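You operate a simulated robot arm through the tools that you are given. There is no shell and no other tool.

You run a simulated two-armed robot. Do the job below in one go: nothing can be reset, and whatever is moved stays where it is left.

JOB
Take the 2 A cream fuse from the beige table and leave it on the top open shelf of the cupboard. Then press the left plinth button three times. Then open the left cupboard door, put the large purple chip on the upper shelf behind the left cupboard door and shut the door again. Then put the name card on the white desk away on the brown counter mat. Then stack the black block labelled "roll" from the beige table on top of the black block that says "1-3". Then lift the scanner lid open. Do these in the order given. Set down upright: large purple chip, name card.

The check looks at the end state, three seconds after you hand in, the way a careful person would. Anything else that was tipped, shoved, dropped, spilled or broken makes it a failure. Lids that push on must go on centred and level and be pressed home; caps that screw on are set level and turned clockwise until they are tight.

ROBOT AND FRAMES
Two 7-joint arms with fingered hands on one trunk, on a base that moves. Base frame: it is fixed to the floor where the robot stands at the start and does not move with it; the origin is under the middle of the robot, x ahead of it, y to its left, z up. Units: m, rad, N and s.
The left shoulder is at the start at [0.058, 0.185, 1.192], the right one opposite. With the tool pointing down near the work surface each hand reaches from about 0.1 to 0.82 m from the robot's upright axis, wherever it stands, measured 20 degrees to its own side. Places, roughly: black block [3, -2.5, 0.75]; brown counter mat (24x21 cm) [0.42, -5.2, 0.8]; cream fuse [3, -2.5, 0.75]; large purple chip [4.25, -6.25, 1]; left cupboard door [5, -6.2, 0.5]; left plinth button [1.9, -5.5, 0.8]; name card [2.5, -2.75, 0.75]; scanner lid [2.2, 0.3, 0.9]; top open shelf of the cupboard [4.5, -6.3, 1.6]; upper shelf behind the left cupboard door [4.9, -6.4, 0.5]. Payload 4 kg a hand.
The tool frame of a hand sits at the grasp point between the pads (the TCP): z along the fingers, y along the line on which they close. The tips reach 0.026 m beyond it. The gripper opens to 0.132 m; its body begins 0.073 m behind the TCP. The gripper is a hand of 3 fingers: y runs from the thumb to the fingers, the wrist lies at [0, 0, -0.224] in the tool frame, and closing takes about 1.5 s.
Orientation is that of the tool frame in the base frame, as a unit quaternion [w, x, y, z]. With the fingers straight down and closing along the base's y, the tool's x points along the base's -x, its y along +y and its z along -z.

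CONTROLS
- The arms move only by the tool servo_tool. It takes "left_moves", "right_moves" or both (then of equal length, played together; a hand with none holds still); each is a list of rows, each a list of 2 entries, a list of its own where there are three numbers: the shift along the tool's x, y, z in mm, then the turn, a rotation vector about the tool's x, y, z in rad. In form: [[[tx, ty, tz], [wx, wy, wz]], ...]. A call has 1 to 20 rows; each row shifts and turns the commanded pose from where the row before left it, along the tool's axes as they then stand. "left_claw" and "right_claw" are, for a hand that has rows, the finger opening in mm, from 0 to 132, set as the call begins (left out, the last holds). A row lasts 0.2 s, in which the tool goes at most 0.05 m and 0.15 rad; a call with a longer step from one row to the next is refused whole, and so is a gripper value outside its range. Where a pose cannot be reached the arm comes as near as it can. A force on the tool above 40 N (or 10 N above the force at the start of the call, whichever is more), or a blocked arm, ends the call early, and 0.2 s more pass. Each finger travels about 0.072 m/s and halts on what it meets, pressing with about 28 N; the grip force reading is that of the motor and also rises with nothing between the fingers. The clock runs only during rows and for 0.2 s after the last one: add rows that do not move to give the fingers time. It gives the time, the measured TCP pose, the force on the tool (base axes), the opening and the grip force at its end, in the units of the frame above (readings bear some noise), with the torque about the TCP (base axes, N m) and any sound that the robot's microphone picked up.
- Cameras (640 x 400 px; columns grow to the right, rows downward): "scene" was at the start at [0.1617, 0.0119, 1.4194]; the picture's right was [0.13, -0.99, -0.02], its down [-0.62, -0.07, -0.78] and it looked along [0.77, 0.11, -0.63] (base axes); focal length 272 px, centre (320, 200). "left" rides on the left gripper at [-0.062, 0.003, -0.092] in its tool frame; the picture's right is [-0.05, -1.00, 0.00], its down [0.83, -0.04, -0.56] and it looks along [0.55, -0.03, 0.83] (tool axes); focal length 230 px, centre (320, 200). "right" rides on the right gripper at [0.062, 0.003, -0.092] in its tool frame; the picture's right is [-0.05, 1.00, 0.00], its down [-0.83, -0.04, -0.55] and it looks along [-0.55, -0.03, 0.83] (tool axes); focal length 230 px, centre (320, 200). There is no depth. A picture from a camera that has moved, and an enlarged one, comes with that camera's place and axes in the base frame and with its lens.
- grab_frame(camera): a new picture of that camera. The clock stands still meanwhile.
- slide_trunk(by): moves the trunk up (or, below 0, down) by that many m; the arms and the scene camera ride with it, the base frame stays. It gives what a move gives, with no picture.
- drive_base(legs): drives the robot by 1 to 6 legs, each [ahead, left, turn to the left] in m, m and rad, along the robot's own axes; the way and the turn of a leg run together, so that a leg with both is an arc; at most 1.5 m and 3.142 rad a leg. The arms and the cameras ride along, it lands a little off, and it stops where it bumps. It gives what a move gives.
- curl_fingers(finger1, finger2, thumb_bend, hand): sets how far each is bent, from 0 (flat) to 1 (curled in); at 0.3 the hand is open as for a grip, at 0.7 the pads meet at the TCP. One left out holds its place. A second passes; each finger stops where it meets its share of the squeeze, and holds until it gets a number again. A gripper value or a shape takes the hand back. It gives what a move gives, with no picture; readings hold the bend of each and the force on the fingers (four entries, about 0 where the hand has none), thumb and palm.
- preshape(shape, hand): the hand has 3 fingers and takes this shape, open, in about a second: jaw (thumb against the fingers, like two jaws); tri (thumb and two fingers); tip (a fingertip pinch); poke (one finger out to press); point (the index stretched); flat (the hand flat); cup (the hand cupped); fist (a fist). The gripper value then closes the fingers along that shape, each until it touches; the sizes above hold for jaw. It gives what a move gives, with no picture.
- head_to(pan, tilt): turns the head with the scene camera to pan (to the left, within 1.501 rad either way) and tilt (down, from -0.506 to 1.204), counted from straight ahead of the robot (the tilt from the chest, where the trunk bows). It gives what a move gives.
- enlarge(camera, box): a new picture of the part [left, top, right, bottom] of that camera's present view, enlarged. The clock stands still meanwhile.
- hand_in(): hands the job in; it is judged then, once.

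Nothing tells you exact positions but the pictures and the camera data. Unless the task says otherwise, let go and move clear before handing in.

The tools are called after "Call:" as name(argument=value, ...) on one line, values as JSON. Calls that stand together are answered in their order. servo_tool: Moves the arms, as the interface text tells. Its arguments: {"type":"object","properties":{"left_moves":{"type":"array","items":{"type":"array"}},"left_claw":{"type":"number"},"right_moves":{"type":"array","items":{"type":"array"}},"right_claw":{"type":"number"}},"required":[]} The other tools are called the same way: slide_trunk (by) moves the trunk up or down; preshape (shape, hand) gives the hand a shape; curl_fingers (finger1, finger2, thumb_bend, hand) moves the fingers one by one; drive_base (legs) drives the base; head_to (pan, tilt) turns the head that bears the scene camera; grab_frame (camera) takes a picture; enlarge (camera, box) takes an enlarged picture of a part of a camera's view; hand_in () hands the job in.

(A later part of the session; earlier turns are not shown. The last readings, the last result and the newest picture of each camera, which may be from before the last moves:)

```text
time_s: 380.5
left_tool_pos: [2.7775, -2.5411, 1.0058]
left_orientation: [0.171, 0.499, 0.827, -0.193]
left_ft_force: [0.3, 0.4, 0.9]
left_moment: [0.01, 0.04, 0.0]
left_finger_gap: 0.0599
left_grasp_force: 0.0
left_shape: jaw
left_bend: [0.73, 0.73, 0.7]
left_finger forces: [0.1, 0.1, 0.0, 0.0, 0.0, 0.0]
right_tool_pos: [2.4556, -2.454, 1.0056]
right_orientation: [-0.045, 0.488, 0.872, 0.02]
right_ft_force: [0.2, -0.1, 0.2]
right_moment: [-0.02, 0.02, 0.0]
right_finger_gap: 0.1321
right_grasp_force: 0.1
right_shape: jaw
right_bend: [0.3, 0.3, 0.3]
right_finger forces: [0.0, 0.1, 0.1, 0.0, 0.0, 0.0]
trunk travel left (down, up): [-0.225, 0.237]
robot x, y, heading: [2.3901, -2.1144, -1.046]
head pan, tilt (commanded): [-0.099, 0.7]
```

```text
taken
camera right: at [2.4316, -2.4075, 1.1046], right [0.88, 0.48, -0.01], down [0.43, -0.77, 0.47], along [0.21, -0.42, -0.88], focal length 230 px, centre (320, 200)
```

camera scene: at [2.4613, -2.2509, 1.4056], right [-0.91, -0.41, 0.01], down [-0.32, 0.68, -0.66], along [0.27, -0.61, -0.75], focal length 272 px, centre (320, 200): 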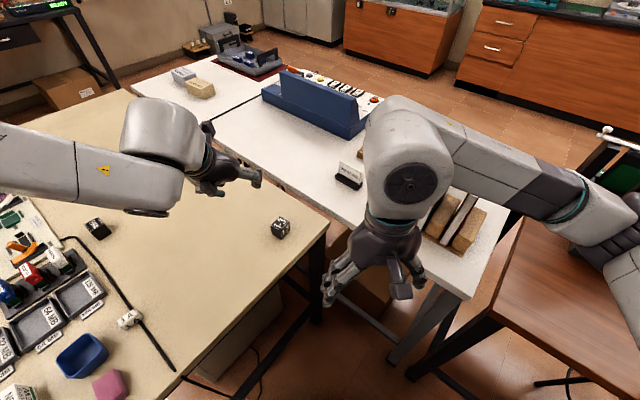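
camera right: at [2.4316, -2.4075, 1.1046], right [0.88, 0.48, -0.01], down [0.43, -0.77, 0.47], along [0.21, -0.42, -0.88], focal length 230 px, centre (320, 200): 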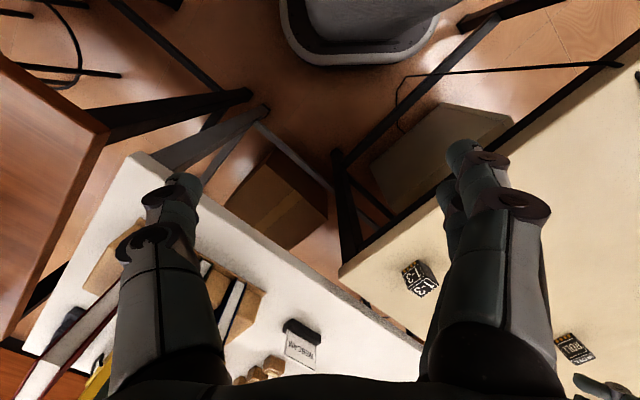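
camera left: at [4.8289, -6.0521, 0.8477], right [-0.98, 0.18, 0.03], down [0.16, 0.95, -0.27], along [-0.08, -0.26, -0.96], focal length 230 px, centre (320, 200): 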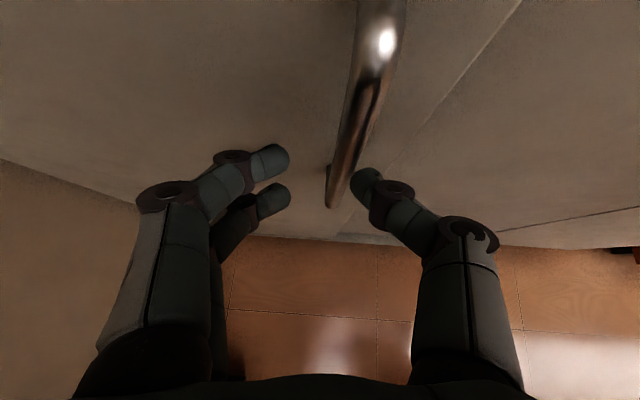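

The WEBCAM card is ahead on the white desk. I'll enlarge both views to fix its position and the desk's height.

Call:
enlarge(camera="right", box=[240, 280, 400, 400])

Call:
enlarge(camera="scene", box=[300, 130, 400, 210])

```text
3.33 times, centred on (320, 340) of right
camera zoom: at [2.4316, -2.4075, 1.1046], right [0.88, 0.48, -0.01], down [0.43, -0.77, 0.47], along [0.21, -0.42, -0.88], focal length 767 px, centre (320, -267)
```

zoom: 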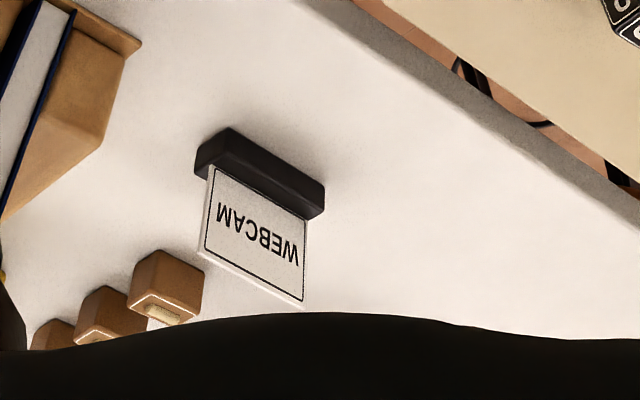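

```text
5.00 times, centred on (350, 170) of scene
camera zoom: at [2.4613, -2.2509, 1.4056], right [-0.91, -0.41, 0.01], down [-0.32, 0.68, -0.66], along [0.27, -0.61, -0.75], focal length 1360 px, centre (170, 350)
```

zoom: 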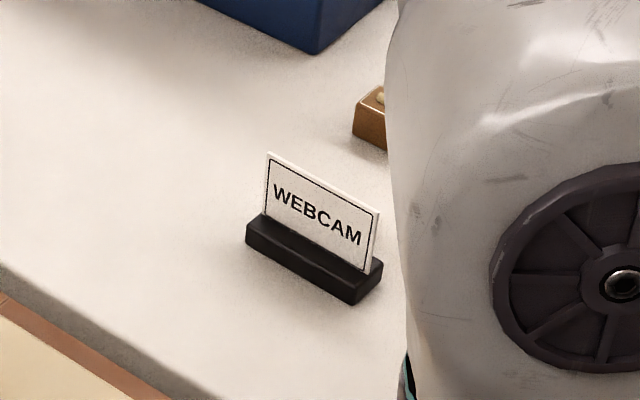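

Both views agree: the card's base is at about (2.62, −2.834), desk top z≈0.80, long axis at about −14°. I'll bring the right hand over it, level it and turn it so the fingers close across the thin side.

Call:
servo_tool(right_moves=[[[0, 0, 0], [0, -0.098, 0]], [[-45, -6.5, 0], [0, 0, 0]], [[-45, -6.5, 0], [0, 0, 0]], [[-45, -6.5, 0], [0, 0, 0]], [[-45, -6.5, 0], [0, 0, 0]], [[-45, -6.5, 0], [0, 0, 0]], [[-45, -6.5, 0], [0, 0, 0]], [[-45, -6.5, 0], [0, 0, 0]], [[-45, -6.5, 0], [0, 0, 0]], [[-45, -6.5, 0], [0, 0, 0]], [[0, 0, 0], [0, 0, -0.13]], [[0, 0, 0], [0, 0, -0.13]], [[0, 0, 0], [0, 0, -0.13]], [[0, 0, 0], [0, 0, -0.13]], [[0, 0, 0], [0, 0, -0.13]], [[0, 0, 0], [0, 0, -0.13]], [[0, 0, 0], [0, 0, 0]]], right_claw=80)

Call:
grab_frame(camera="right")

Call:
grab_frame(camera="scene")

```text
time_s: 384.1
left_tool_pos: [2.7755, -2.5383, 1.0056]
left_orientation: [0.173, 0.499, 0.827, -0.194]
left_ft_force: [-0.5, 0.1, -0.3]
left_moment: [0.01, 0.01, -0.02]
left_finger_gap: 0.0601
left_grasp_force: 0.1
left_shape: jaw
left_bend: [0.73, 0.73, 0.7]
left_finger forces: [0.0, 0.1, 0.0, 0.0, 0.1, 0.0]
right_tool_pos: [2.6175, -2.8299, 1.0062]
right_orientation: [-0.005, 0.119, 0.993, -0.003]
right_ft_force: [0.5, -0.4, -0.3]
right_moment: [-0.04, 0.02, -0.02]
right_finger_gap: 0.0805
right_grasp_force: 0.1
right_shape: jaw
right_bend: [0.71, 0.71, 0.71]
right_finger forces: [0.0, 0.1, 0.0, 0.0, 0.0, 0.0]
trunk travel left (down, up): [-0.225, 0.237]
robot x, y, heading: [2.3924, -2.1113, -1.048]
head pan, tilt (commanded): [-0.099, 0.7]
```

```text
taken
camera right: at [2.5596, -2.8114, 1.0994], right [0.29, 0.96, 0.0], down [0.8, -0.24, 0.55], along [0.53, -0.16, -0.84], focal length 230 px, centre (320, 200)
```

right: 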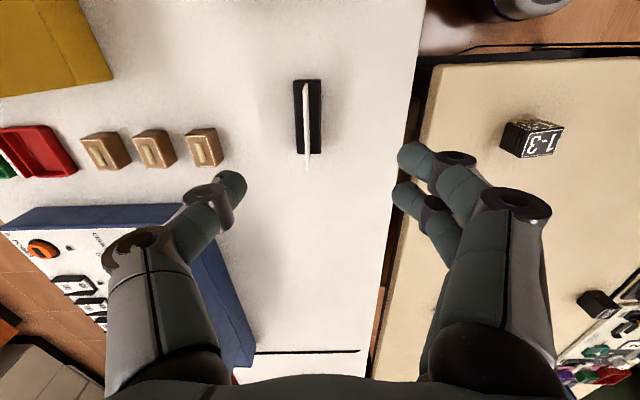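

```text
taken
camera scene: at [2.4613, -2.2507, 1.4056], right [-0.91, -0.41, 0.01], down [-0.32, 0.68, -0.66], along [0.27, -0.61, -0.75], focal length 272 px, centre (320, 200)
```

scene: 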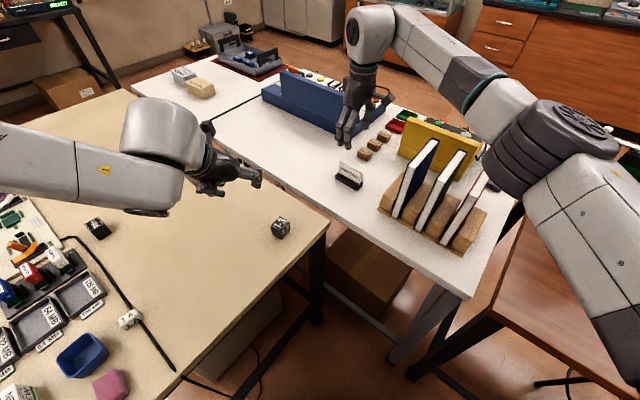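

The card's long axis is lined up with the hand; it's 8 mm / 15 mm off centre. I'll correct and go down to just above the desk.

Call:
servo_tool(right_moves=[[[-8, -15.5, 0], [0, 0, 0]], [[0, 0, 35], [0, 0, 0]], [[0, 0, 35], [0, 0, 0]], [[0, 0, 35], [0, 0, 0]], [[0, 0, 30], [0, 0, 0]], [[0, 0, 20], [0, 0, 0]], [[0, 0, 0], [0, 0, 0]]], right_claw=76)

Call:
grab_frame(camera="right")

Call:
enlarge(camera="scene", box=[290, 90, 430, 210])

```text
time_s: 385.7
left_tool_pos: [2.7752, -2.5397, 1.005]
left_orientation: [0.172, 0.5, 0.827, -0.193]
left_ft_force: [-0.5, 0.3, 1.0]
left_moment: [0.0, -0.02, 0.0]
left_finger_gap: 0.0601
left_grasp_force: 0.0
left_shape: jaw
left_bend: [0.73, 0.73, 0.7]
left_finger forces: [0.0, 0.0, 0.0, 0.0, 0.0, 0.1]
right_tool_pos: [2.6192, -2.847, 0.8514]
right_orientation: [-0.004, 0.119, 0.993, -0.002]
right_ft_force: [0.8, 0.1, 0.3]
right_moment: [-0.03, -0.01, 0.0]
right_finger_gap: 0.0764
right_grasp_force: 0.2
right_shape: jaw
right_bend: [0.72, 0.72, 0.7]
right_finger forces: [0.0, 0.1, 0.0, 0.1, 0.1, 0.1]
trunk travel left (down, up): [-0.225, 0.237]
robot x, y, heading: [2.3889, -2.1146, -1.042]
head pan, tilt (commanded): [-0.099, 0.7]
```

```text
taken
camera right: at [2.5615, -2.8289, 0.9436], right [0.29, 0.96, -0.01], down [0.8, -0.24, 0.55], along [0.53, -0.16, -0.84], focal length 230 px, centre (320, 200)
```

right: 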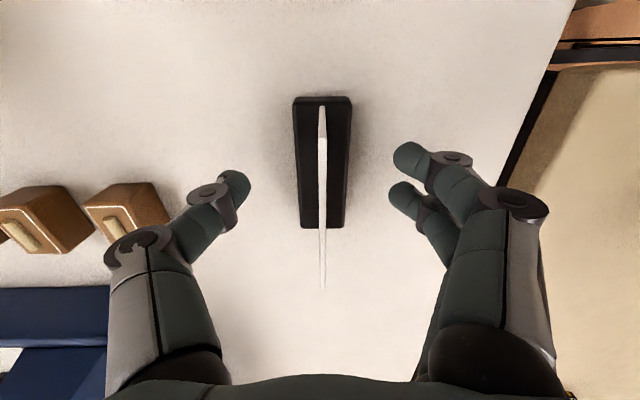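

```text
3.33 times, centred on (360, 150) of scene
camera zoom: at [2.4611, -2.2506, 1.4057], right [-0.91, -0.41, 0.01], down [-0.32, 0.68, -0.66], along [0.27, -0.61, -0.75], focal length 907 px, centre (187, 367)
```

zoom: 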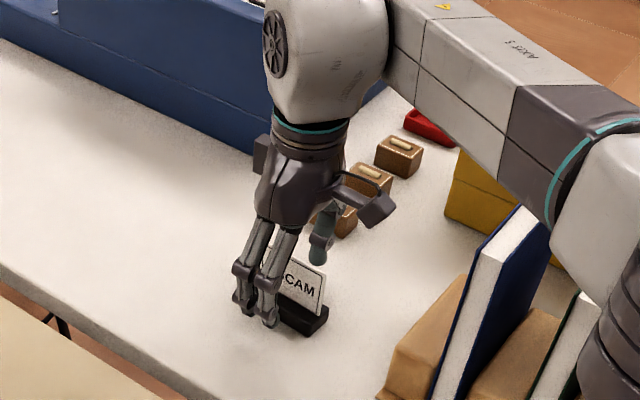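

Centred over the base. Lower another 20 mm and close on the base.

Call:
servo_tool(right_moves=[[[0, 0, 8], [0, 0, 0]], [[0, 0, 8], [0, 0, 0]], [[0, 0, 4], [0, 0, 0]], [[0, 0, 0], [0, 0, 0]]])

Call:
servo_tool(right_moves=[[[0, 0, 0], [0, 0, 0]], [[0, 0, 0], [0, 0, 0]], [[0, 0, 0], [0, 0, 0]], [[0, 0, 0], [0, 0, 0]], [[0, 0, 0], [0, 0, 0]], [[0, 0, 0], [0, 0, 0]]], right_claw=15)

Call:
grab_frame(camera="right")

```text
time_s: 386.7
left_tool_pos: [2.7763, -2.54, 1.0049]
left_orientation: [0.171, 0.5, 0.827, -0.194]
left_ft_force: [0.3, 0.8, -0.1]
left_moment: [0.0, -0.04, 0.01]
left_finger_gap: 0.0604
left_grasp_force: 0.1
left_shape: jaw
left_bend: [0.73, 0.73, 0.7]
left_finger forces: [0.0, 0.0, 0.0, 0.0, 0.0, 0.0]
right_tool_pos: [2.6212, -2.8484, 0.8316]
right_orientation: [-0.004, 0.119, 0.993, -0.001]
right_ft_force: [-0.4, -0.3, 0.4]
right_moment: [0.02, -0.03, 0.01]
right_finger_gap: 0.0767
right_grasp_force: 0.0
right_shape: jaw
right_bend: [0.72, 0.72, 0.7]
right_finger forces: [0.0, 0.0, 0.0, 0.0, 0.1, 0.0]
trunk travel left (down, up): [-0.225, 0.237]
robot x, y, heading: [2.3899, -2.1152, -1.043]
head pan, tilt (commanded): [-0.099, 0.7]
```

```text
time_s: 388.1
left_tool_pos: [2.7764, -2.5391, 1.0059]
left_orientation: [0.172, 0.5, 0.827, -0.193]
left_ft_force: [-0.1, -0.2, 0.4]
left_moment: [-0.01, 0.01, 0.0]
left_finger_gap: 0.0601
left_grasp_force: 0.1
left_shape: jaw
left_bend: [0.73, 0.73, 0.7]
left_finger forces: [0.0, 0.1, 0.0, 0.0, 0.0, 0.0]
right_tool_pos: [2.6201, -2.8462, 0.8316]
right_orientation: [-0.004, 0.119, 0.993, -0.003]
right_ft_force: [0.2, 0.5, -0.2]
right_moment: [0.0, 0.02, 0.0]
right_finger_gap: 0.0264
right_grasp_force: 28.6
right_shape: jaw
right_bend: [0.73, 0.73, 0.7]
right_finger forces: [12.8, 12.4, 0.1, 0.0, 25.2, 0.0]
trunk travel left (down, up): [-0.225, 0.237]
robot x, y, heading: [2.3909, -2.1118, -1.049]
head pan, tilt (commanded): [-0.099, 0.7]
```

```text
taken
camera right: at [2.562, -2.8289, 0.9246], right [0.29, 0.96, -0.01], down [0.8, -0.24, 0.55], along [0.53, -0.16, -0.84], focal length 230 px, centre (320, 200)
```

right: 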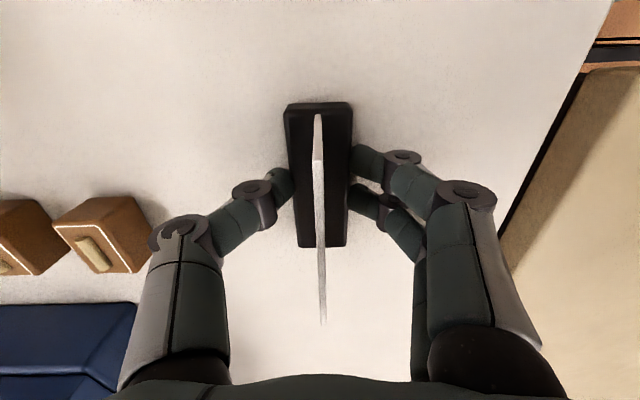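

The card is firmly held by its base (26 mm). I'll lift it clear.

Call:
servo_tool(right_moves=[[[0, 0, -15], [0, 0, 0]], [[0, 0, -35], [0, 0, 0]], [[0, 0, -40], [0, 0, 0]], [[0, 0, -40], [0, 0, 0]], [[0, 0, -40], [0, 0, 0]], [[0, 0, -40], [0, 0, 0]], [[0, 0, 0], [0, 0, 0]]])

Call:
drive_base(legs=[[-0.72, 0.42, 0]])

Call:
grab_frame(camera="right")

Call:
grab_frame(camera="scene")

```text
time_s: 389.7
left_tool_pos: [2.7758, -2.5401, 1.0044]
left_orientation: [0.172, 0.5, 0.827, -0.192]
left_ft_force: [0.4, 0.5, 0.5]
left_moment: [0.0, 0.02, -0.01]
left_finger_gap: 0.06
left_grasp_force: 0.1
left_shape: jaw
left_bend: [0.73, 0.73, 0.7]
left_finger forces: [0.1, 0.1, 0.0, 0.1, 0.0, 0.1]
right_tool_pos: [2.6209, -2.8457, 1.0414]
right_orientation: [-0.004, 0.119, 0.993, -0.001]
right_ft_force: [0.1, -0.7, -0.8]
right_moment: [0.03, 0.02, 0.02]
right_finger_gap: 0.0265
right_grasp_force: 27.8
right_shape: jaw
right_bend: [0.73, 0.73, 0.7]
right_finger forces: [12.7, 12.4, 0.0, 0.1, 25.2, 0.1]
trunk travel left (down, up): [-0.225, 0.237]
robot x, y, heading: [2.3879, -2.1134, -1.046]
head pan, tilt (commanded): [-0.099, 0.7]
```

```text
time_s: 394.1
left_tool_pos: [2.7756, -1.7098, 1.0048]
left_orientation: [0.172, 0.499, 0.827, -0.193]
left_ft_force: [0.1, 0.0, -0.4]
left_moment: [-0.03, 0.0, 0.0]
left_finger_gap: 0.0601
left_grasp_force: 0.1
left_shape: jaw
left_bend: [0.73, 0.73, 0.7]
left_finger forces: [0.0, 0.0, 0.1, 0.1, 0.0, 0.0]
right_tool_pos: [2.6215, -2.0153, 1.0422]
right_orientation: [-0.003, 0.118, 0.993, -0.003]
right_ft_force: [-0.2, -1.0, -0.4]
right_moment: [0.01, 0.01, 0.0]
right_finger_gap: 0.0263
right_grasp_force: 28.5
right_shape: jaw
right_bend: [0.73, 0.73, 0.7]
right_finger forces: [12.6, 12.5, 0.0, 0.0, 25.2, 0.0]
trunk travel left (down, up): [-0.225, 0.237]
robot x, y, heading: [2.3906, -1.2835, -1.046]
head pan, tilt (commanded): [-0.099, 0.7]
```

```text
taken
camera right: at [2.5628, -1.9978, 1.1355], right [0.29, 0.96, 0.0], down [0.8, -0.24, 0.55], along [0.53, -0.16, -0.84], focal length 230 px, centre (320, 200)
```

right: 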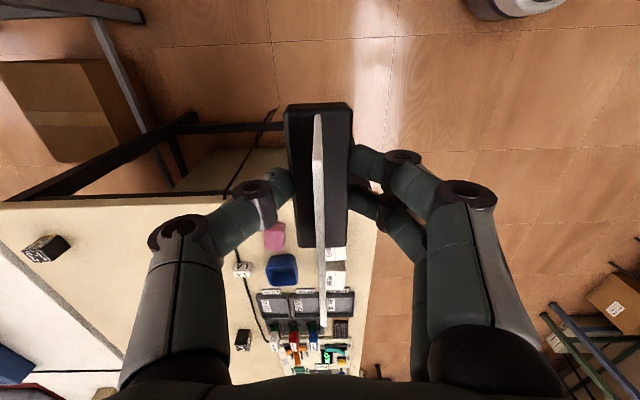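

```text
taken
camera scene: at [2.4594, -1.4205, 1.4056], right [-0.91, -0.42, 0.01], down [-0.32, 0.68, -0.66], along [0.27, -0.61, -0.75], focal length 272 px, centre (320, 200)
```

scene: 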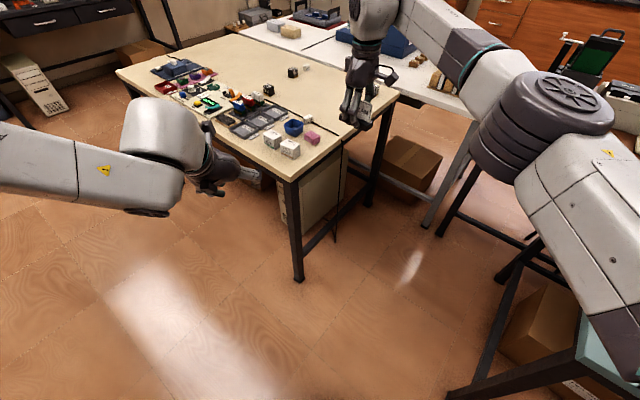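

The card is secure. I'll draw the right hand nearer to the body, then turn to face the window side and go west around the teal table.

Call:
servo_tool(right_moves=[[[34, 36, 0], [0, 0, 0]], [[34, 36, 0], [0, 0, 0]], [[34, 36, 0], [0, 0, 0]], [[34, 36, 0], [0, 0, 0]], [[34, 36, 0], [0, 0, 0]], [[34, 36, 0], [0, 0, 0]], [[0, 0, 0], [0, 0, 0]]])

Call:
drive_base(legs=[[-0.2, 0.1, 0], [0, 0, -0.84]])

Call:
head_to(pan=-0.9, tilt=0.4)

Call:
grab_frame(camera="scene")

```text
time_s: 395.7
left_tool_pos: [2.7752, -1.71, 1.0042]
left_orientation: [0.172, 0.498, 0.827, -0.194]
left_ft_force: [0.8, -0.6, -0.7]
left_moment: [-0.02, -0.04, 0.0]
left_finger_gap: 0.0601
left_grasp_force: 0.0
left_shape: jaw
left_bend: [0.73, 0.73, 0.7]
left_finger forces: [0.0, 0.0, 0.0, 0.0, 0.0, 0.0]
right_tool_pos: [2.4724, -1.7587, 1.0415]
right_orientation: [-0.004, 0.119, 0.993, -0.001]
right_ft_force: [0.6, -0.3, -0.6]
right_moment: [0.02, -0.01, -0.03]
right_finger_gap: 0.0262
right_grasp_force: 28.6
right_shape: jaw
right_bend: [0.73, 0.73, 0.7]
right_finger forces: [12.7, 12.6, 0.0, 0.1, 25.3, 0.0]
trunk travel left (down, up): [-0.225, 0.237]
robot x, y, heading: [2.3898, -1.2846, -1.041]
head pan, tilt (commanded): [-0.099, 0.7]
```

```text
time_s: 399.6
left_tool_pos: [2.3226, -1.633, 1.0048]
left_orientation: [0.08, 0.788, 0.559, -0.246]
left_ft_force: [-0.3, 0.0, -0.3]
left_moment: [-0.03, -0.01, -0.01]
left_finger_gap: 0.0602
left_grasp_force: 0.2
left_shape: jaw
left_bend: [0.73, 0.73, 0.7]
left_finger forces: [0.0, 0.0, 0.0, 0.0, 0.1, 0.1]
right_tool_pos: [2.0824, -1.445, 1.0417]
right_orientation: [-0.005, 0.505, 0.863, -0.002]
right_ft_force: [-0.3, 0.0, 0.4]
right_moment: [0.01, -0.01, -0.01]
right_finger_gap: 0.0264
right_grasp_force: 27.9
right_shape: jaw
right_bend: [0.73, 0.73, 0.7]
right_finger forces: [12.7, 12.4, 0.1, 0.0, 25.1, 0.1]
trunk travel left (down, up): [-0.225, 0.237]
robot x, y, heading: [2.3746, -1.0578, -1.865]
head pan, tilt (commanded): [-0.099, 0.7]
```

```text
time_s: 400.7
left_tool_pos: [2.3231, -1.6331, 1.0063]
left_orientation: [0.081, 0.787, 0.559, -0.247]
left_ft_force: [-0.4, 0.1, -0.2]
left_moment: [-0.01, 0.03, 0.02]
left_finger_gap: 0.06
left_grasp_force: 0.0
left_shape: jaw
left_bend: [0.73, 0.73, 0.7]
left_finger forces: [0.1, 0.0, 0.0, 0.0, 0.0, 0.1]
right_tool_pos: [2.0808, -1.4457, 1.0416]
right_orientation: [-0.005, 0.506, 0.862, 0.0]
right_ft_force: [-1.1, 0.6, -0.4]
right_moment: [0.02, 0.03, 0.01]
right_finger_gap: 0.0263
right_grasp_force: 27.9
right_shape: jaw
right_bend: [0.73, 0.73, 0.7]
right_finger forces: [12.6, 12.6, 0.0, 0.0, 25.0, 0.0]
trunk travel left (down, up): [-0.225, 0.237]
robot x, y, heading: [2.375, -1.0595, -1.864]
head pan, tilt (commanded): [-0.901, 0.4]
```

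```text
taken
camera scene: at [2.2651, -1.1642, 1.436], right [-0.37, 0.92, 0.11], down [0.4, 0.27, -0.88], along [-0.84, -0.28, -0.47], focal length 272 px, centre (320, 200)
```

scene: 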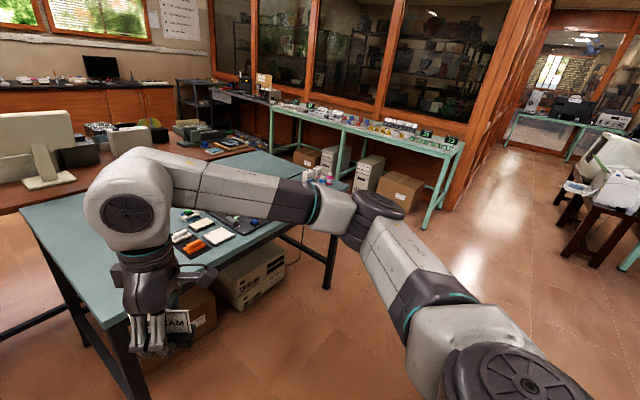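

The way west is free. I'll strafe right along the teal table's front, then go south through the aisle by the green bench.

Call:
drive_base(legs=[[0, -1.0, 0], [0, -0.93, 0]])

Call:
head_to(pan=0.0, tilt=0.4)

Call:
grab_frame(camera="scene")

```text
time_s: 410.5
left_tool_pos: [0.4551, -1.0433, 1.0037]
left_orientation: [0.078, 0.792, 0.554, -0.246]
left_ft_force: [0.2, 0.3, 0.5]
left_moment: [-0.01, -0.01, -0.02]
left_finger_gap: 0.0603
left_grasp_force: 0.2
left_shape: jaw
left_bend: [0.73, 0.73, 0.7]
left_finger forces: [0.0, 0.1, 0.0, 0.1, 0.1, 0.0]
right_tool_pos: [0.2154, -0.8519, 1.0414]
right_orientation: [-0.005, 0.512, 0.859, -0.001]
right_ft_force: [-0.1, -0.1, -0.2]
right_moment: [0.03, -0.03, 0.01]
right_finger_gap: 0.0263
right_grasp_force: 28.0
right_shape: jaw
right_bend: [0.73, 0.73, 0.7]
right_finger forces: [12.5, 12.5, 0.0, 0.1, 25.1, 0.0]
trunk travel left (down, up): [-0.225, 0.237]
robot x, y, heading: [0.5075, -0.472, -1.879]
head pan, tilt (commanded): [-0.901, 0.4]
```

```text
time_s: 411.7
left_tool_pos: [0.4533, -1.0436, 1.0041]
left_orientation: [0.078, 0.792, 0.554, -0.246]
left_ft_force: [-0.8, 0.1, -0.2]
left_moment: [-0.03, 0.0, 0.01]
left_finger_gap: 0.0599
left_grasp_force: 0.1
left_shape: jaw
left_bend: [0.73, 0.73, 0.7]
left_finger forces: [0.0, 0.1, 0.0, 0.0, 0.0, 0.0]
right_tool_pos: [0.2151, -0.8523, 1.0411]
right_orientation: [-0.005, 0.511, 0.86, 0.0]
right_ft_force: [-0.3, -0.4, -0.6]
right_moment: [0.01, 0.02, -0.01]
right_finger_gap: 0.0263
right_grasp_force: 28.2
right_shape: jaw
right_bend: [0.73, 0.73, 0.7]
right_finger forces: [12.7, 12.5, 0.0, 0.1, 25.2, 0.0]
trunk travel left (down, up): [-0.225, 0.237]
robot x, y, heading: [0.5135, -0.4696, -1.882]
head pan, tilt (commanded): [0.0, 0.4]
```

```text
taken
camera scene: at [0.4609, -0.6293, 1.431], right [-0.95, 0.3, 0.0], down [0.16, 0.49, -0.86], along [-0.26, -0.81, -0.52], focal length 272 px, centre (320, 200)
```

scene: 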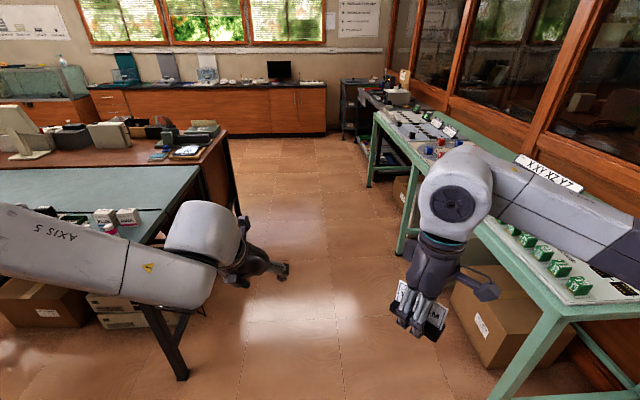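

The aisle between the brown desk and green bench is wide enough. Driving south through it.

Call:
drive_base(legs=[[1.2, 0, 0], [1.2, 0, 0]])

Call:
head_to(pan=0.3, tilt=0.4)

Call:
grab_frame(camera="scene")

```text
time_s: 423.4
left_tool_pos: [-0.2689, -3.3317, 1.0053]
left_orientation: [0.078, 0.793, 0.551, -0.247]
left_ft_force: [-0.2, 0.7, 0.7]
left_moment: [0.03, -0.01, 0.0]
left_finger_gap: 0.0597
left_grasp_force: 0.1
left_shape: jaw
left_bend: [0.73, 0.73, 0.7]
left_finger forces: [0.0, 0.0, 0.0, 0.0, 0.0, 0.0]
right_tool_pos: [-0.5074, -3.138, 1.042]
right_orientation: [-0.005, 0.515, 0.857, 0.0]
right_ft_force: [-0.6, 0.6, 0.1]
right_moment: [0.02, 0.0, -0.03]
right_finger_gap: 0.026
right_grasp_force: 28.1
right_shape: jaw
right_bend: [0.73, 0.73, 0.7]
right_finger forces: [12.6, 12.5, 0.1, 0.0, 25.0, 0.1]
trunk travel left (down, up): [-0.225, 0.237]
robot x, y, heading: [-0.2062, -2.7595, -1.89]
head pan, tilt (commanded): [0.0, 0.4]
```

```text
time_s: 424.2
left_tool_pos: [-0.2681, -3.3318, 1.0041]
left_orientation: [0.078, 0.794, 0.55, -0.247]
left_ft_force: [1.0, -0.8, 0.2]
left_moment: [0.01, 0.0, 0.03]
left_finger_gap: 0.06
left_grasp_force: 0.1
left_shape: jaw
left_bend: [0.73, 0.73, 0.7]
left_finger forces: [0.0, 0.0, 0.0, 0.0, 0.0, 0.0]
right_tool_pos: [-0.5072, -3.1378, 1.0433]
right_orientation: [-0.005, 0.515, 0.857, -0.001]
right_ft_force: [-0.4, -0.2, -0.1]
right_moment: [0.03, 0.02, -0.02]
right_finger_gap: 0.0261
right_grasp_force: 28.0
right_shape: jaw
right_bend: [0.73, 0.73, 0.7]
right_finger forces: [12.6, 12.5, 0.1, 0.1, 25.1, 0.0]
trunk travel left (down, up): [-0.225, 0.237]
robot x, y, heading: [-0.2074, -2.7585, -1.887]
head pan, tilt (commanded): [0.3, 0.4]
```

```text
taken
camera scene: at [-0.2319, -2.9209, 1.4316], right [-1.0, 0.02, -0.04], down [0.05, 0.51, -0.86], along [0.01, -0.86, -0.51], focal length 272 px, centre (320, 200)
```

scene: 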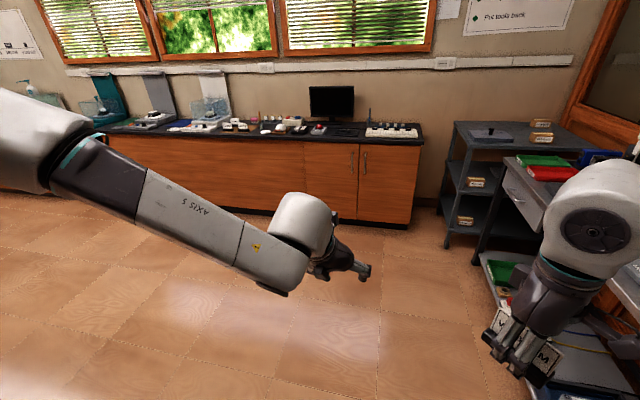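

The counter with the brown mat is ahead-left. I'll go forward a bit more to clear the brown desk, then left toward the mat.

Call:
drive_base(legs=[[0.8, 0.1, 0], [0, 1.15, 0]])

Call:
head_to(pan=0.0, tilt=0.5)

Call:
grab_frame(camera="scene")

```text
time_s: 434.0
left_tool_pos: [0.7074, -4.4567, 1.0042]
left_orientation: [0.082, 0.783, 0.567, -0.245]
left_ft_force: [-0.7, -0.6, 0.3]
left_moment: [-0.01, -0.04, -0.01]
left_finger_gap: 0.06
left_grasp_force: 0.2
left_shape: jaw
left_bend: [0.73, 0.73, 0.7]
left_finger forces: [0.0, 0.0, 0.1, 0.1, 0.0, 0.0]
right_tool_pos: [0.4627, -4.2738, 1.0419]
right_orientation: [-0.005, 0.497, 0.868, -0.001]
right_ft_force: [0.7, 0.4, 0.0]
right_moment: [0.01, 0.02, 0.02]
right_finger_gap: 0.0263
right_grasp_force: 27.6
right_shape: jaw
right_bend: [0.73, 0.73, 0.7]
right_finger forces: [12.6, 12.5, 0.0, 0.0, 25.0, 0.0]
trunk travel left (down, up): [-0.225, 0.237]
robot x, y, heading: [0.7448, -3.8841, -1.851]
head pan, tilt (commanded): [0.3, 0.4]
```

```text
time_s: 434.8
left_tool_pos: [0.7074, -4.4568, 1.0053]
left_orientation: [0.082, 0.782, 0.567, -0.245]
left_ft_force: [0.4, -0.2, -0.8]
left_moment: [0.0, 0.02, -0.01]
left_finger_gap: 0.0599
left_grasp_force: 0.1
left_shape: jaw
left_bend: [0.73, 0.73, 0.7]
left_finger forces: [0.0, 0.1, 0.0, 0.0, 0.0, 0.0]
right_tool_pos: [0.4628, -4.2729, 1.0413]
right_orientation: [-0.004, 0.497, 0.868, 0.0]
right_ft_force: [-0.7, -0.2, -0.4]
right_moment: [-0.01, 0.0, 0.02]
right_finger_gap: 0.0264
right_grasp_force: 28.3
right_shape: jaw
right_bend: [0.73, 0.73, 0.7]
right_finger forces: [12.6, 12.5, 0.0, 0.0, 25.0, 0.0]
trunk travel left (down, up): [-0.225, 0.237]
robot x, y, heading: [0.7439, -3.8823, -1.851]
head pan, tilt (commanded): [0.0, 0.499]
```

```text
taken
camera scene: at [0.7014, -4.0395, 1.4222], right [-0.96, 0.27, 0.0], down [0.16, 0.58, -0.8], along [-0.22, -0.77, -0.6], focal length 272 px, centre (320, 200)
```

scene: 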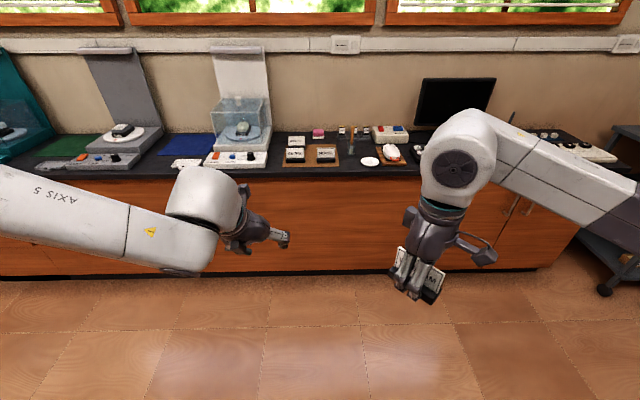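

I see the brown mat with several name cards at about the middle of the counter. Enlarging it.

Call:
enlarge(camera="scene", box=[260, 110, 420, 180])

Call:
enlarge(camera="scene", box=[270, 120, 350, 175])

```text
4.00 times, centred on (340, 145) of scene
camera zoom: at [0.7014, -4.0395, 1.4222], right [-0.96, 0.27, 0.0], down [0.16, 0.58, -0.8], along [-0.22, -0.77, -0.6], focal length 1088 px, centre (240, 420)
```

zoom: 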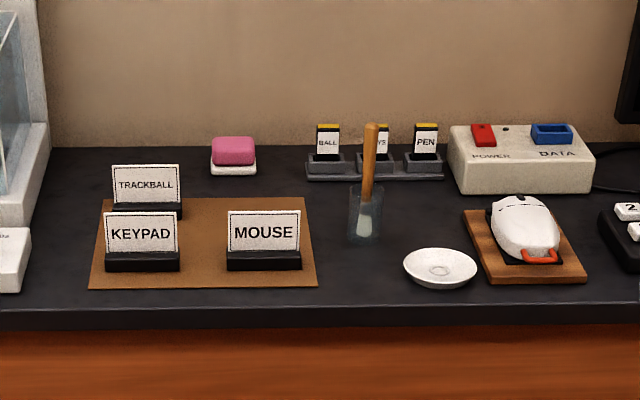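

```text
7.27 times, centred on (310, 148) of scene
camera zoom: at [0.7014, -4.0395, 1.4222], right [-0.96, 0.27, 0.0], down [0.16, 0.58, -0.8], along [-0.22, -0.77, -0.6], focal length 1978 px, centre (393, 582)
```

zoom: 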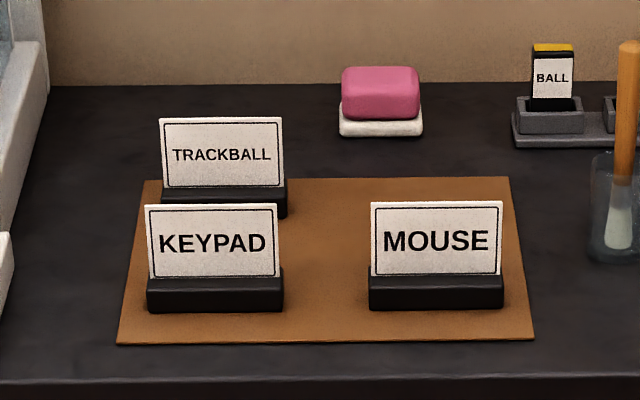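

The mat's back-right spot (behind MOUSE, right of TRACKBALL) is free — that's where WEBCAM belongs. I'll turn the card to line up with the others and see whether the wrist allows it.

Call:
servo_tool(right_moves=[[[0, 0, 0], [0, 0, -0.13]], [[0, 0, 0], [0, 0, -0.13]], [[0, 0, 0], [0, 0, -0.13]], [[0, 0, 0], [0, 0, -0.13]], [[0, 0, 0], [0, 0, -0.13]], [[0, 0, 0], [0, 0, -0.134]], [[0, 0, 0], [0, 0, 0]]])

Call:
grab_frame(camera="right")

```text
time_s: 436.4
left_tool_pos: [0.7069, -4.4572, 1.0041]
left_orientation: [0.083, 0.782, 0.566, -0.245]
left_ft_force: [-0.2, 0.2, 0.7]
left_moment: [0.0, 0.02, 0.02]
left_finger_gap: 0.06
left_grasp_force: 0.0
left_shape: jaw
left_bend: [0.73, 0.73, 0.7]
left_finger forces: [0.1, 0.0, 0.0, 0.0, 0.0, 0.0]
right_tool_pos: [0.4615, -4.2743, 1.04]
right_orientation: [-0.005, 0.126, 0.992, 0.002]
right_ft_force: [-1.0, 0.7, 0.3]
right_moment: [-0.04, -0.02, 0.01]
right_finger_gap: 0.0265
right_grasp_force: 27.8
right_shape: jaw
right_bend: [0.73, 0.73, 0.7]
right_finger forces: [12.6, 12.6, 0.0, 0.0, 25.1, 0.0]
trunk travel left (down, up): [-0.225, 0.237]
robot x, y, heading: [0.744, -3.8838, -1.844]
head pan, tilt (commanded): [0.0, 0.499]
```

```text
taken
camera right: at [0.4042, -4.2554, 1.135], right [0.3, 0.95, 0.0], down [0.8, -0.25, 0.55], along [0.52, -0.17, -0.84], focal length 230 px, centre (320, 200)
```

right: 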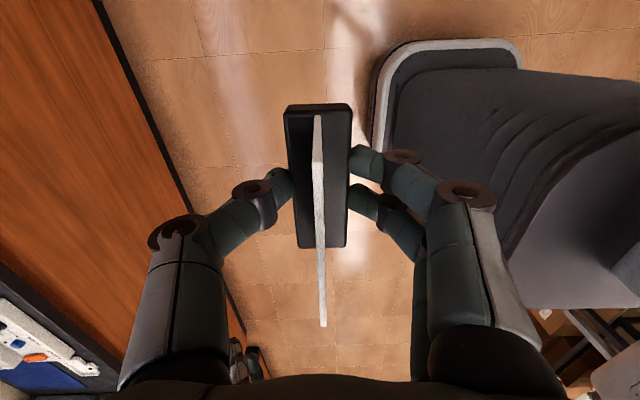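

The wrist allows it, and the card lines up with the others. Before closing in on the counter I'll draw the left hand back and up, away from the glass dome.

Call:
servo_tool(left_moves=[[[23, -6, -35], [0, 0, 0]], [[23, -6, -35], [0, 0, 0]], [[23, -6, -35], [0, 0, 0]], [[23, -6, -35], [0, 0, 0]], [[0, 0, 0], [0, 0, 0]]])

Call:
grab_frame(camera="scene")

```text
time_s: 437.6
left_tool_pos: [0.7117, -4.3661, 1.0803]
left_orientation: [0.083, 0.781, 0.568, -0.245]
left_ft_force: [-0.3, 1.1, 0.4]
left_moment: [0.02, 0.03, 0.0]
left_finger_gap: 0.06
left_grasp_force: 0.1
left_shape: jaw
left_bend: [0.73, 0.73, 0.7]
left_finger forces: [0.0, 0.0, 0.0, 0.0, 0.0, 0.0]
left hand out of reach, approached as far as the arm can: row 3, 4
right_tool_pos: [0.4634, -4.2748, 1.0411]
right_orientation: [-0.004, 0.127, 0.992, 0.003]
right_ft_force: [0.5, -0.1, -0.2]
right_moment: [-0.01, 0.01, -0.02]
right_finger_gap: 0.0262
right_grasp_force: 28.0
right_shape: jaw
right_bend: [0.73, 0.73, 0.7]
right_finger forces: [12.7, 12.5, 0.0, 0.0, 25.1, 0.0]
trunk travel left (down, up): [-0.225, 0.237]
robot x, y, heading: [0.7487, -3.8843, -1.846]
head pan, tilt (commanded): [0.0, 0.499]
```

```text
taken
camera scene: at [0.7029, -4.0417, 1.4219], right [-0.96, 0.27, 0.0], down [0.16, 0.58, -0.8], along [-0.22, -0.77, -0.6], focal length 272 px, centre (320, 200)
```

scene: 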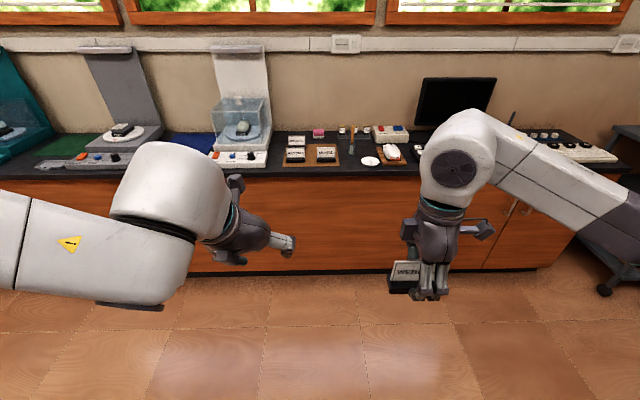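

Good. Now drive up toward the counter and look again.

Call:
drive_base(legs=[[0.55, 0.1, 0]])

Call:
head_to(pan=-0.2, tilt=0.65)

Call:
grab_frame(camera="scene")

Call:
enlarge(camera="scene", box=[230, 100, 390, 200])

```text
time_s: 440.8
left_tool_pos: [0.6572, -4.92, 1.0795]
left_orientation: [0.082, 0.782, 0.566, -0.245]
left_ft_force: [-0.1, -0.2, 0.3]
left_moment: [0.02, 0.0, -0.01]
left_finger_gap: 0.06
left_grasp_force: 0.0
left_shape: jaw
left_bend: [0.73, 0.73, 0.7]
left_finger forces: [0.0, 0.1, 0.0, 0.0, 0.0, 0.1]
right_tool_pos: [0.4077, -4.8274, 1.0416]
right_orientation: [-0.004, 0.129, 0.992, 0.002]
right_ft_force: [0.3, 0.7, -0.5]
right_moment: [0.01, 0.01, 0.03]
right_finger_gap: 0.0261
right_grasp_force: 27.8
right_shape: jaw
right_bend: [0.73, 0.73, 0.7]
right_finger forces: [12.6, 12.5, 0.1, 0.0, 25.2, 0.0]
trunk travel left (down, up): [-0.225, 0.237]
robot x, y, heading: [0.6937, -4.4378, -1.849]
head pan, tilt (commanded): [0.0, 0.499]
```

```text
time_s: 441.5
left_tool_pos: [0.6569, -4.9204, 1.0801]
left_orientation: [0.083, 0.782, 0.567, -0.245]
left_ft_force: [-0.2, 0.1, -0.2]
left_moment: [0.02, 0.02, 0.0]
left_finger_gap: 0.06
left_grasp_force: 0.1
left_shape: jaw
left_bend: [0.73, 0.73, 0.7]
left_finger forces: [0.0, 0.1, 0.1, 0.0, 0.0, 0.1]
right_tool_pos: [0.4084, -4.8274, 1.0418]
right_orientation: [-0.004, 0.128, 0.992, 0.001]
right_ft_force: [0.2, -0.1, -0.8]
right_moment: [-0.01, 0.01, 0.01]
right_finger_gap: 0.0263
right_grasp_force: 28.3
right_shape: jaw
right_bend: [0.73, 0.73, 0.7]
right_finger forces: [12.6, 12.6, 0.0, 0.0, 25.1, 0.0]
trunk travel left (down, up): [-0.225, 0.237]
robot x, y, heading: [0.6906, -4.4382, -1.847]
head pan, tilt (commanded): [-0.201, 0.649]
```

```text
taken
camera scene: at [0.633, -4.5825, 1.4098], right [-0.89, 0.46, 0.03], down [0.31, 0.64, -0.7], along [-0.34, -0.62, -0.71], focal length 272 px, centre (320, 200)
```

scene: 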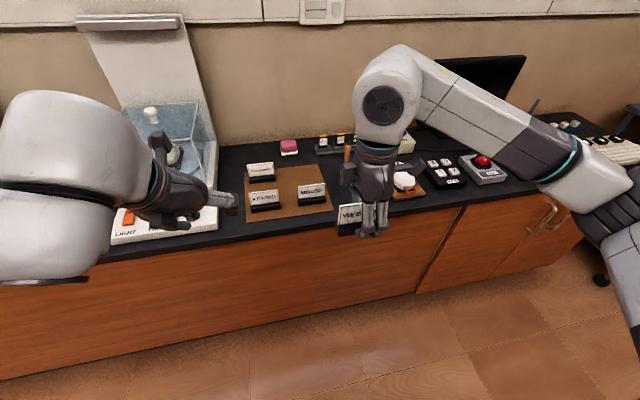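

```text
4.00 times, centred on (310, 150) of scene
camera zoom: at [0.633, -4.5825, 1.4098], right [-0.89, 0.46, 0.03], down [0.31, 0.64, -0.7], along [-0.34, -0.62, -0.71], focal length 1088 px, centre (360, 400)
```

zoom: 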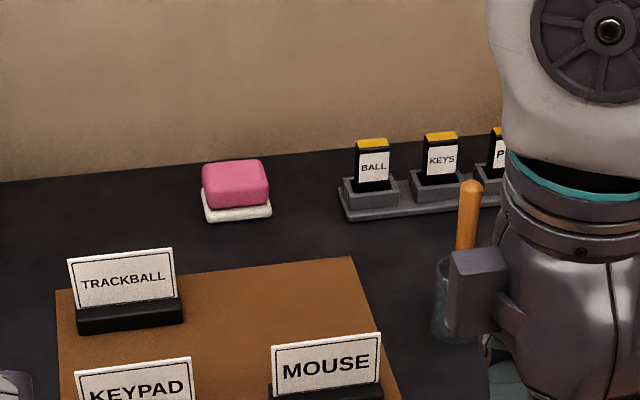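

Triangulation puts the mat at z≈0.80 and the free spot's centre at about (0.334, −5.255). I'll drive forward 0.2 m and move the card over it at z≈1.04.

Call:
drive_base(legs=[[0.19, 0.0, 0]])

Call:
grab_frame(camera="scene")

```text
time_s: 443.1
left_tool_pos: [0.6043, -5.1019, 1.0801]
left_orientation: [0.084, 0.782, 0.567, -0.245]
left_ft_force: [0.1, 0.6, -0.4]
left_moment: [-0.03, 0.02, 0.02]
left_finger_gap: 0.0601
left_grasp_force: 0.1
left_shape: jaw
left_bend: [0.73, 0.73, 0.7]
left_finger forces: [0.0, 0.0, 0.1, 0.0, 0.0, 0.0]
right_tool_pos: [0.3564, -5.0107, 1.041]
right_orientation: [-0.005, 0.129, 0.992, 0.001]
right_ft_force: [-0.3, 0.0, 0.3]
right_moment: [0.03, 0.0, 0.0]
right_finger_gap: 0.0264
right_grasp_force: 27.8
right_shape: jaw
right_bend: [0.73, 0.73, 0.7]
right_finger forces: [12.6, 12.5, 0.1, 0.0, 25.1, 0.1]
trunk travel left (down, up): [-0.225, 0.237]
robot x, y, heading: [0.6415, -4.6211, -1.843]
head pan, tilt (commanded): [-0.201, 0.649]
```

```text
taken
camera scene: at [0.5812, -4.765, 1.41], right [-0.89, 0.46, 0.03], down [0.31, 0.64, -0.7], along [-0.34, -0.62, -0.71], focal length 272 px, centre (320, 200)
```

scene: 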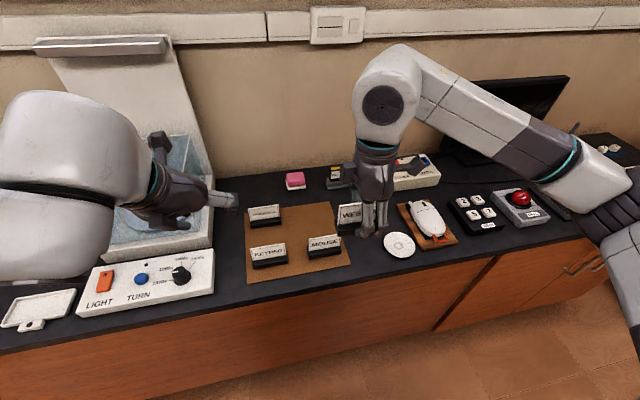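

Closer now. I'll enlarge the mat region to refine the free spot.

Call:
enlarge(camera="scene", box=[230, 180, 390, 300])

Call:
grab_frame(camera="right")

```text
3.33 times, centred on (310, 240) of scene
camera zoom: at [0.5812, -4.765, 1.41], right [-0.89, 0.46, 0.03], down [0.31, 0.64, -0.7], along [-0.34, -0.62, -0.71], focal length 907 px, centre (353, 67)
```

zoom: 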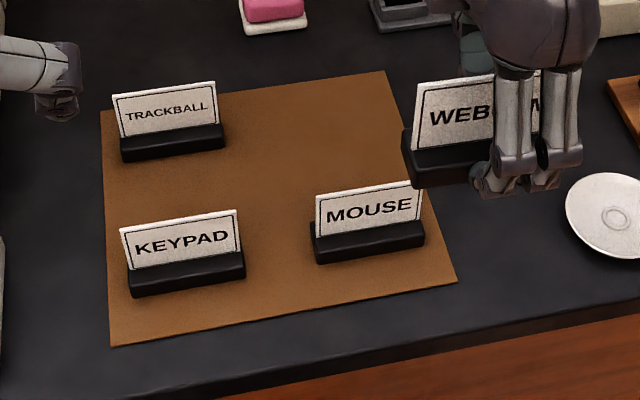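

```text
taken
camera right: at [0.2984, -4.9927, 1.1354], right [0.3, 0.95, 0.0], down [0.8, -0.26, 0.55], along [0.52, -0.17, -0.84], focal length 230 px, centre (320, 200)
```

right: 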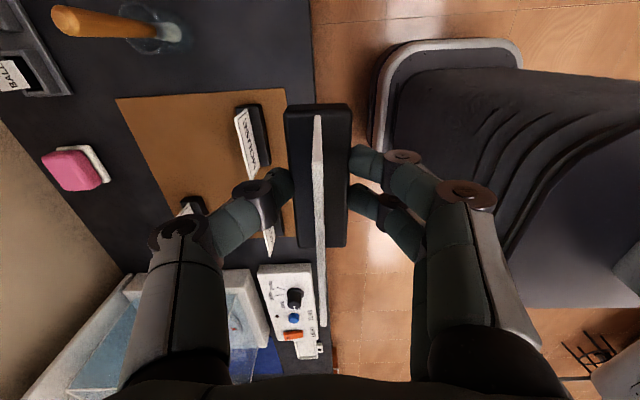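

Refined: the spot's centre is at about (0.335, −5.248). Moving the card over it at the present height.

Call:
servo_tool(right_moves=[[[-6.7, -39.2, 0], [0, 0, 0]], [[-6.7, -39.2, 0], [0, 0, 0]], [[-6.7, -39.2, 0], [0, 0, 0]], [[-6.7, -39.2, 0], [0, 0, 0]], [[-6.7, -39.2, 0], [0, 0, 0]], [[-6.7, -39.2, 0], [0, 0, 0]], [[0, 0, 0], [0, 0, 0]]])

Call:
grab_frame(camera="right")

Call:
enlarge(camera="scene", box=[220, 120, 420, 280])

```text
time_s: 444.7
left_tool_pos: [0.6033, -5.1023, 1.0807]
left_orientation: [0.084, 0.782, 0.567, -0.245]
left_ft_force: [0.3, 0.0, -0.2]
left_moment: [-0.02, -0.04, -0.01]
left_finger_gap: 0.0601
left_grasp_force: 0.0
left_shape: jaw
left_bend: [0.73, 0.73, 0.7]
left_finger forces: [0.1, 0.1, 0.0, 0.0, 0.0, 0.1]
right_tool_pos: [0.3348, -5.2497, 1.0413]
right_orientation: [-0.003, 0.128, 0.992, 0.001]
right_ft_force: [0.0, 0.2, -0.5]
right_moment: [0.01, -0.01, 0.02]
right_finger_gap: 0.0263
right_grasp_force: 28.2
right_shape: jaw
right_bend: [0.73, 0.73, 0.7]
right_finger forces: [12.7, 12.5, 0.0, 0.0, 25.0, 0.0]
trunk travel left (down, up): [-0.225, 0.237]
robot x, y, heading: [0.6389, -4.6203, -1.847]
head pan, tilt (commanded): [-0.201, 0.649]
```

```text
taken
camera right: at [0.2764, -5.2309, 1.1354], right [0.3, 0.95, 0.0], down [0.8, -0.25, 0.55], along [0.52, -0.17, -0.84], focal length 230 px, centre (320, 200)
```

right: 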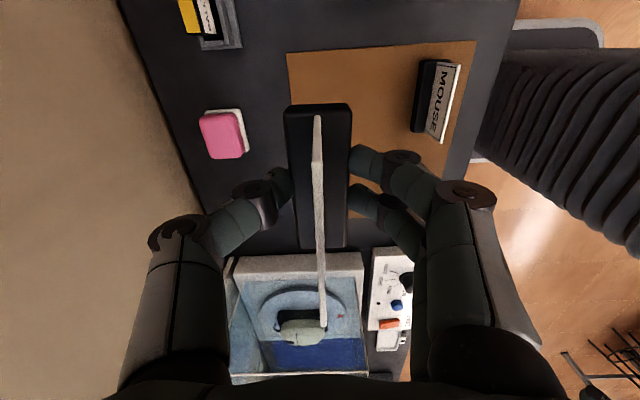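

```text
2.50 times, centred on (320, 200) of scene
camera zoom: at [0.5804, -4.7646, 1.4099], right [-0.89, 0.46, 0.03], down [0.31, 0.64, -0.7], along [-0.34, -0.62, -0.71], focal length 680 px, centre (320, 200)
```

zoom: 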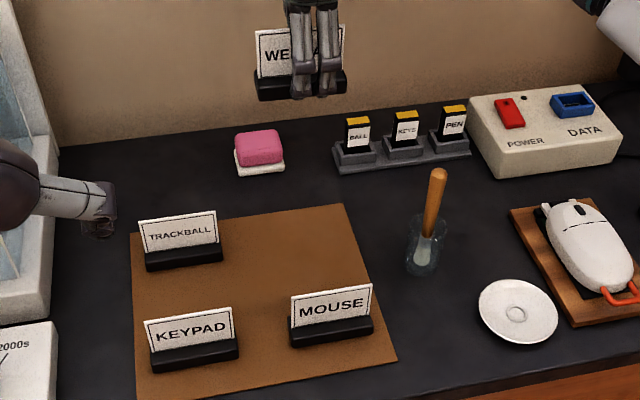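

The card is over the free quadrant. Lowering to just above the mat.

Call:
servo_tool(right_moves=[[[0, 0, 35], [0, 0, 0]], [[0, 0, 35], [0, 0, 0]], [[0, 0, 35], [0, 0, 0]], [[0, 0, 35], [0, 0, 0]], [[0, 0, 30], [0, 0, 0]], [[0, 0, 20], [0, 0, 0]], [[0, 0, 0], [0, 0, 0]]])

Call:
enlarge(camera="scene", box=[220, 160, 380, 280])

Call:
grab_frame(camera="right")

```text
time_s: 446.3
left_tool_pos: [0.6044, -5.1024, 1.0794]
left_orientation: [0.083, 0.782, 0.567, -0.245]
left_ft_force: [-0.4, 1.0, 0.1]
left_moment: [0.01, 0.02, -0.01]
left_finger_gap: 0.0598
left_grasp_force: 0.1
left_shape: jaw
left_bend: [0.73, 0.73, 0.7]
left_finger forces: [0.0, 0.0, 0.0, 0.0, 0.0, 0.0]
right_tool_pos: [0.3343, -5.2488, 0.8508]
right_orientation: [-0.005, 0.127, 0.992, 0.001]
right_ft_force: [0.5, 0.8, 0.3]
right_moment: [0.0, -0.01, 0.0]
right_finger_gap: 0.0257
right_grasp_force: 27.9
right_shape: jaw
right_bend: [0.73, 0.73, 0.7]
right_finger forces: [12.6, 12.4, 0.0, 0.0, 25.0, 0.0]
trunk travel left (down, up): [-0.225, 0.237]
robot x, y, heading: [0.6366, -4.6196, -1.851]
head pan, tilt (commanded): [-0.201, 0.649]
```

```text
3.33 times, centred on (300, 220) of scene
camera zoom: at [0.5811, -4.7652, 1.4099], right [-0.89, 0.46, 0.03], down [0.31, 0.64, -0.7], along [-0.34, -0.62, -0.71], focal length 907 px, centre (387, 133)
```

zoom: 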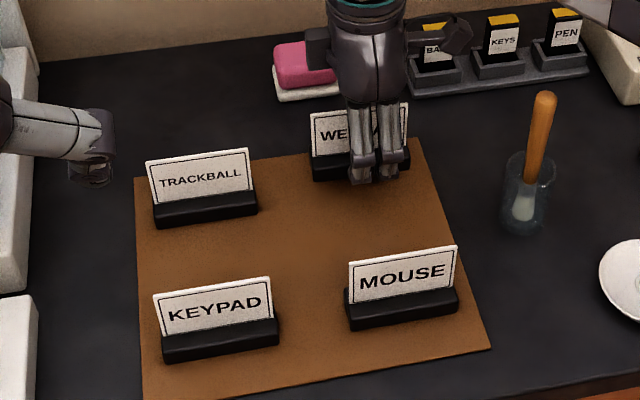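

```text
taken
camera right: at [0.2766, -5.2305, 0.9437], right [0.3, 0.95, 0.0], down [0.8, -0.26, 0.55], along [0.52, -0.17, -0.84], focal length 230 px, centre (320, 200)
```

right: 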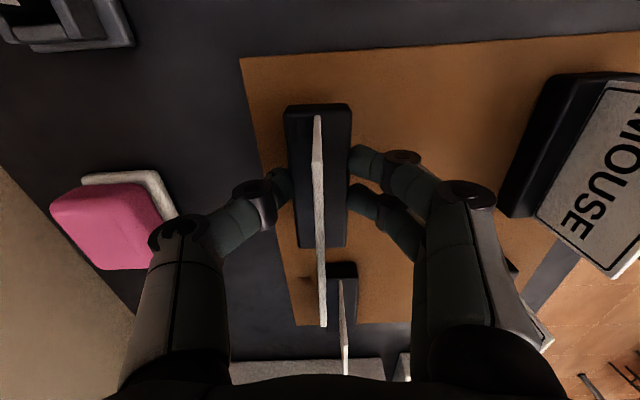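

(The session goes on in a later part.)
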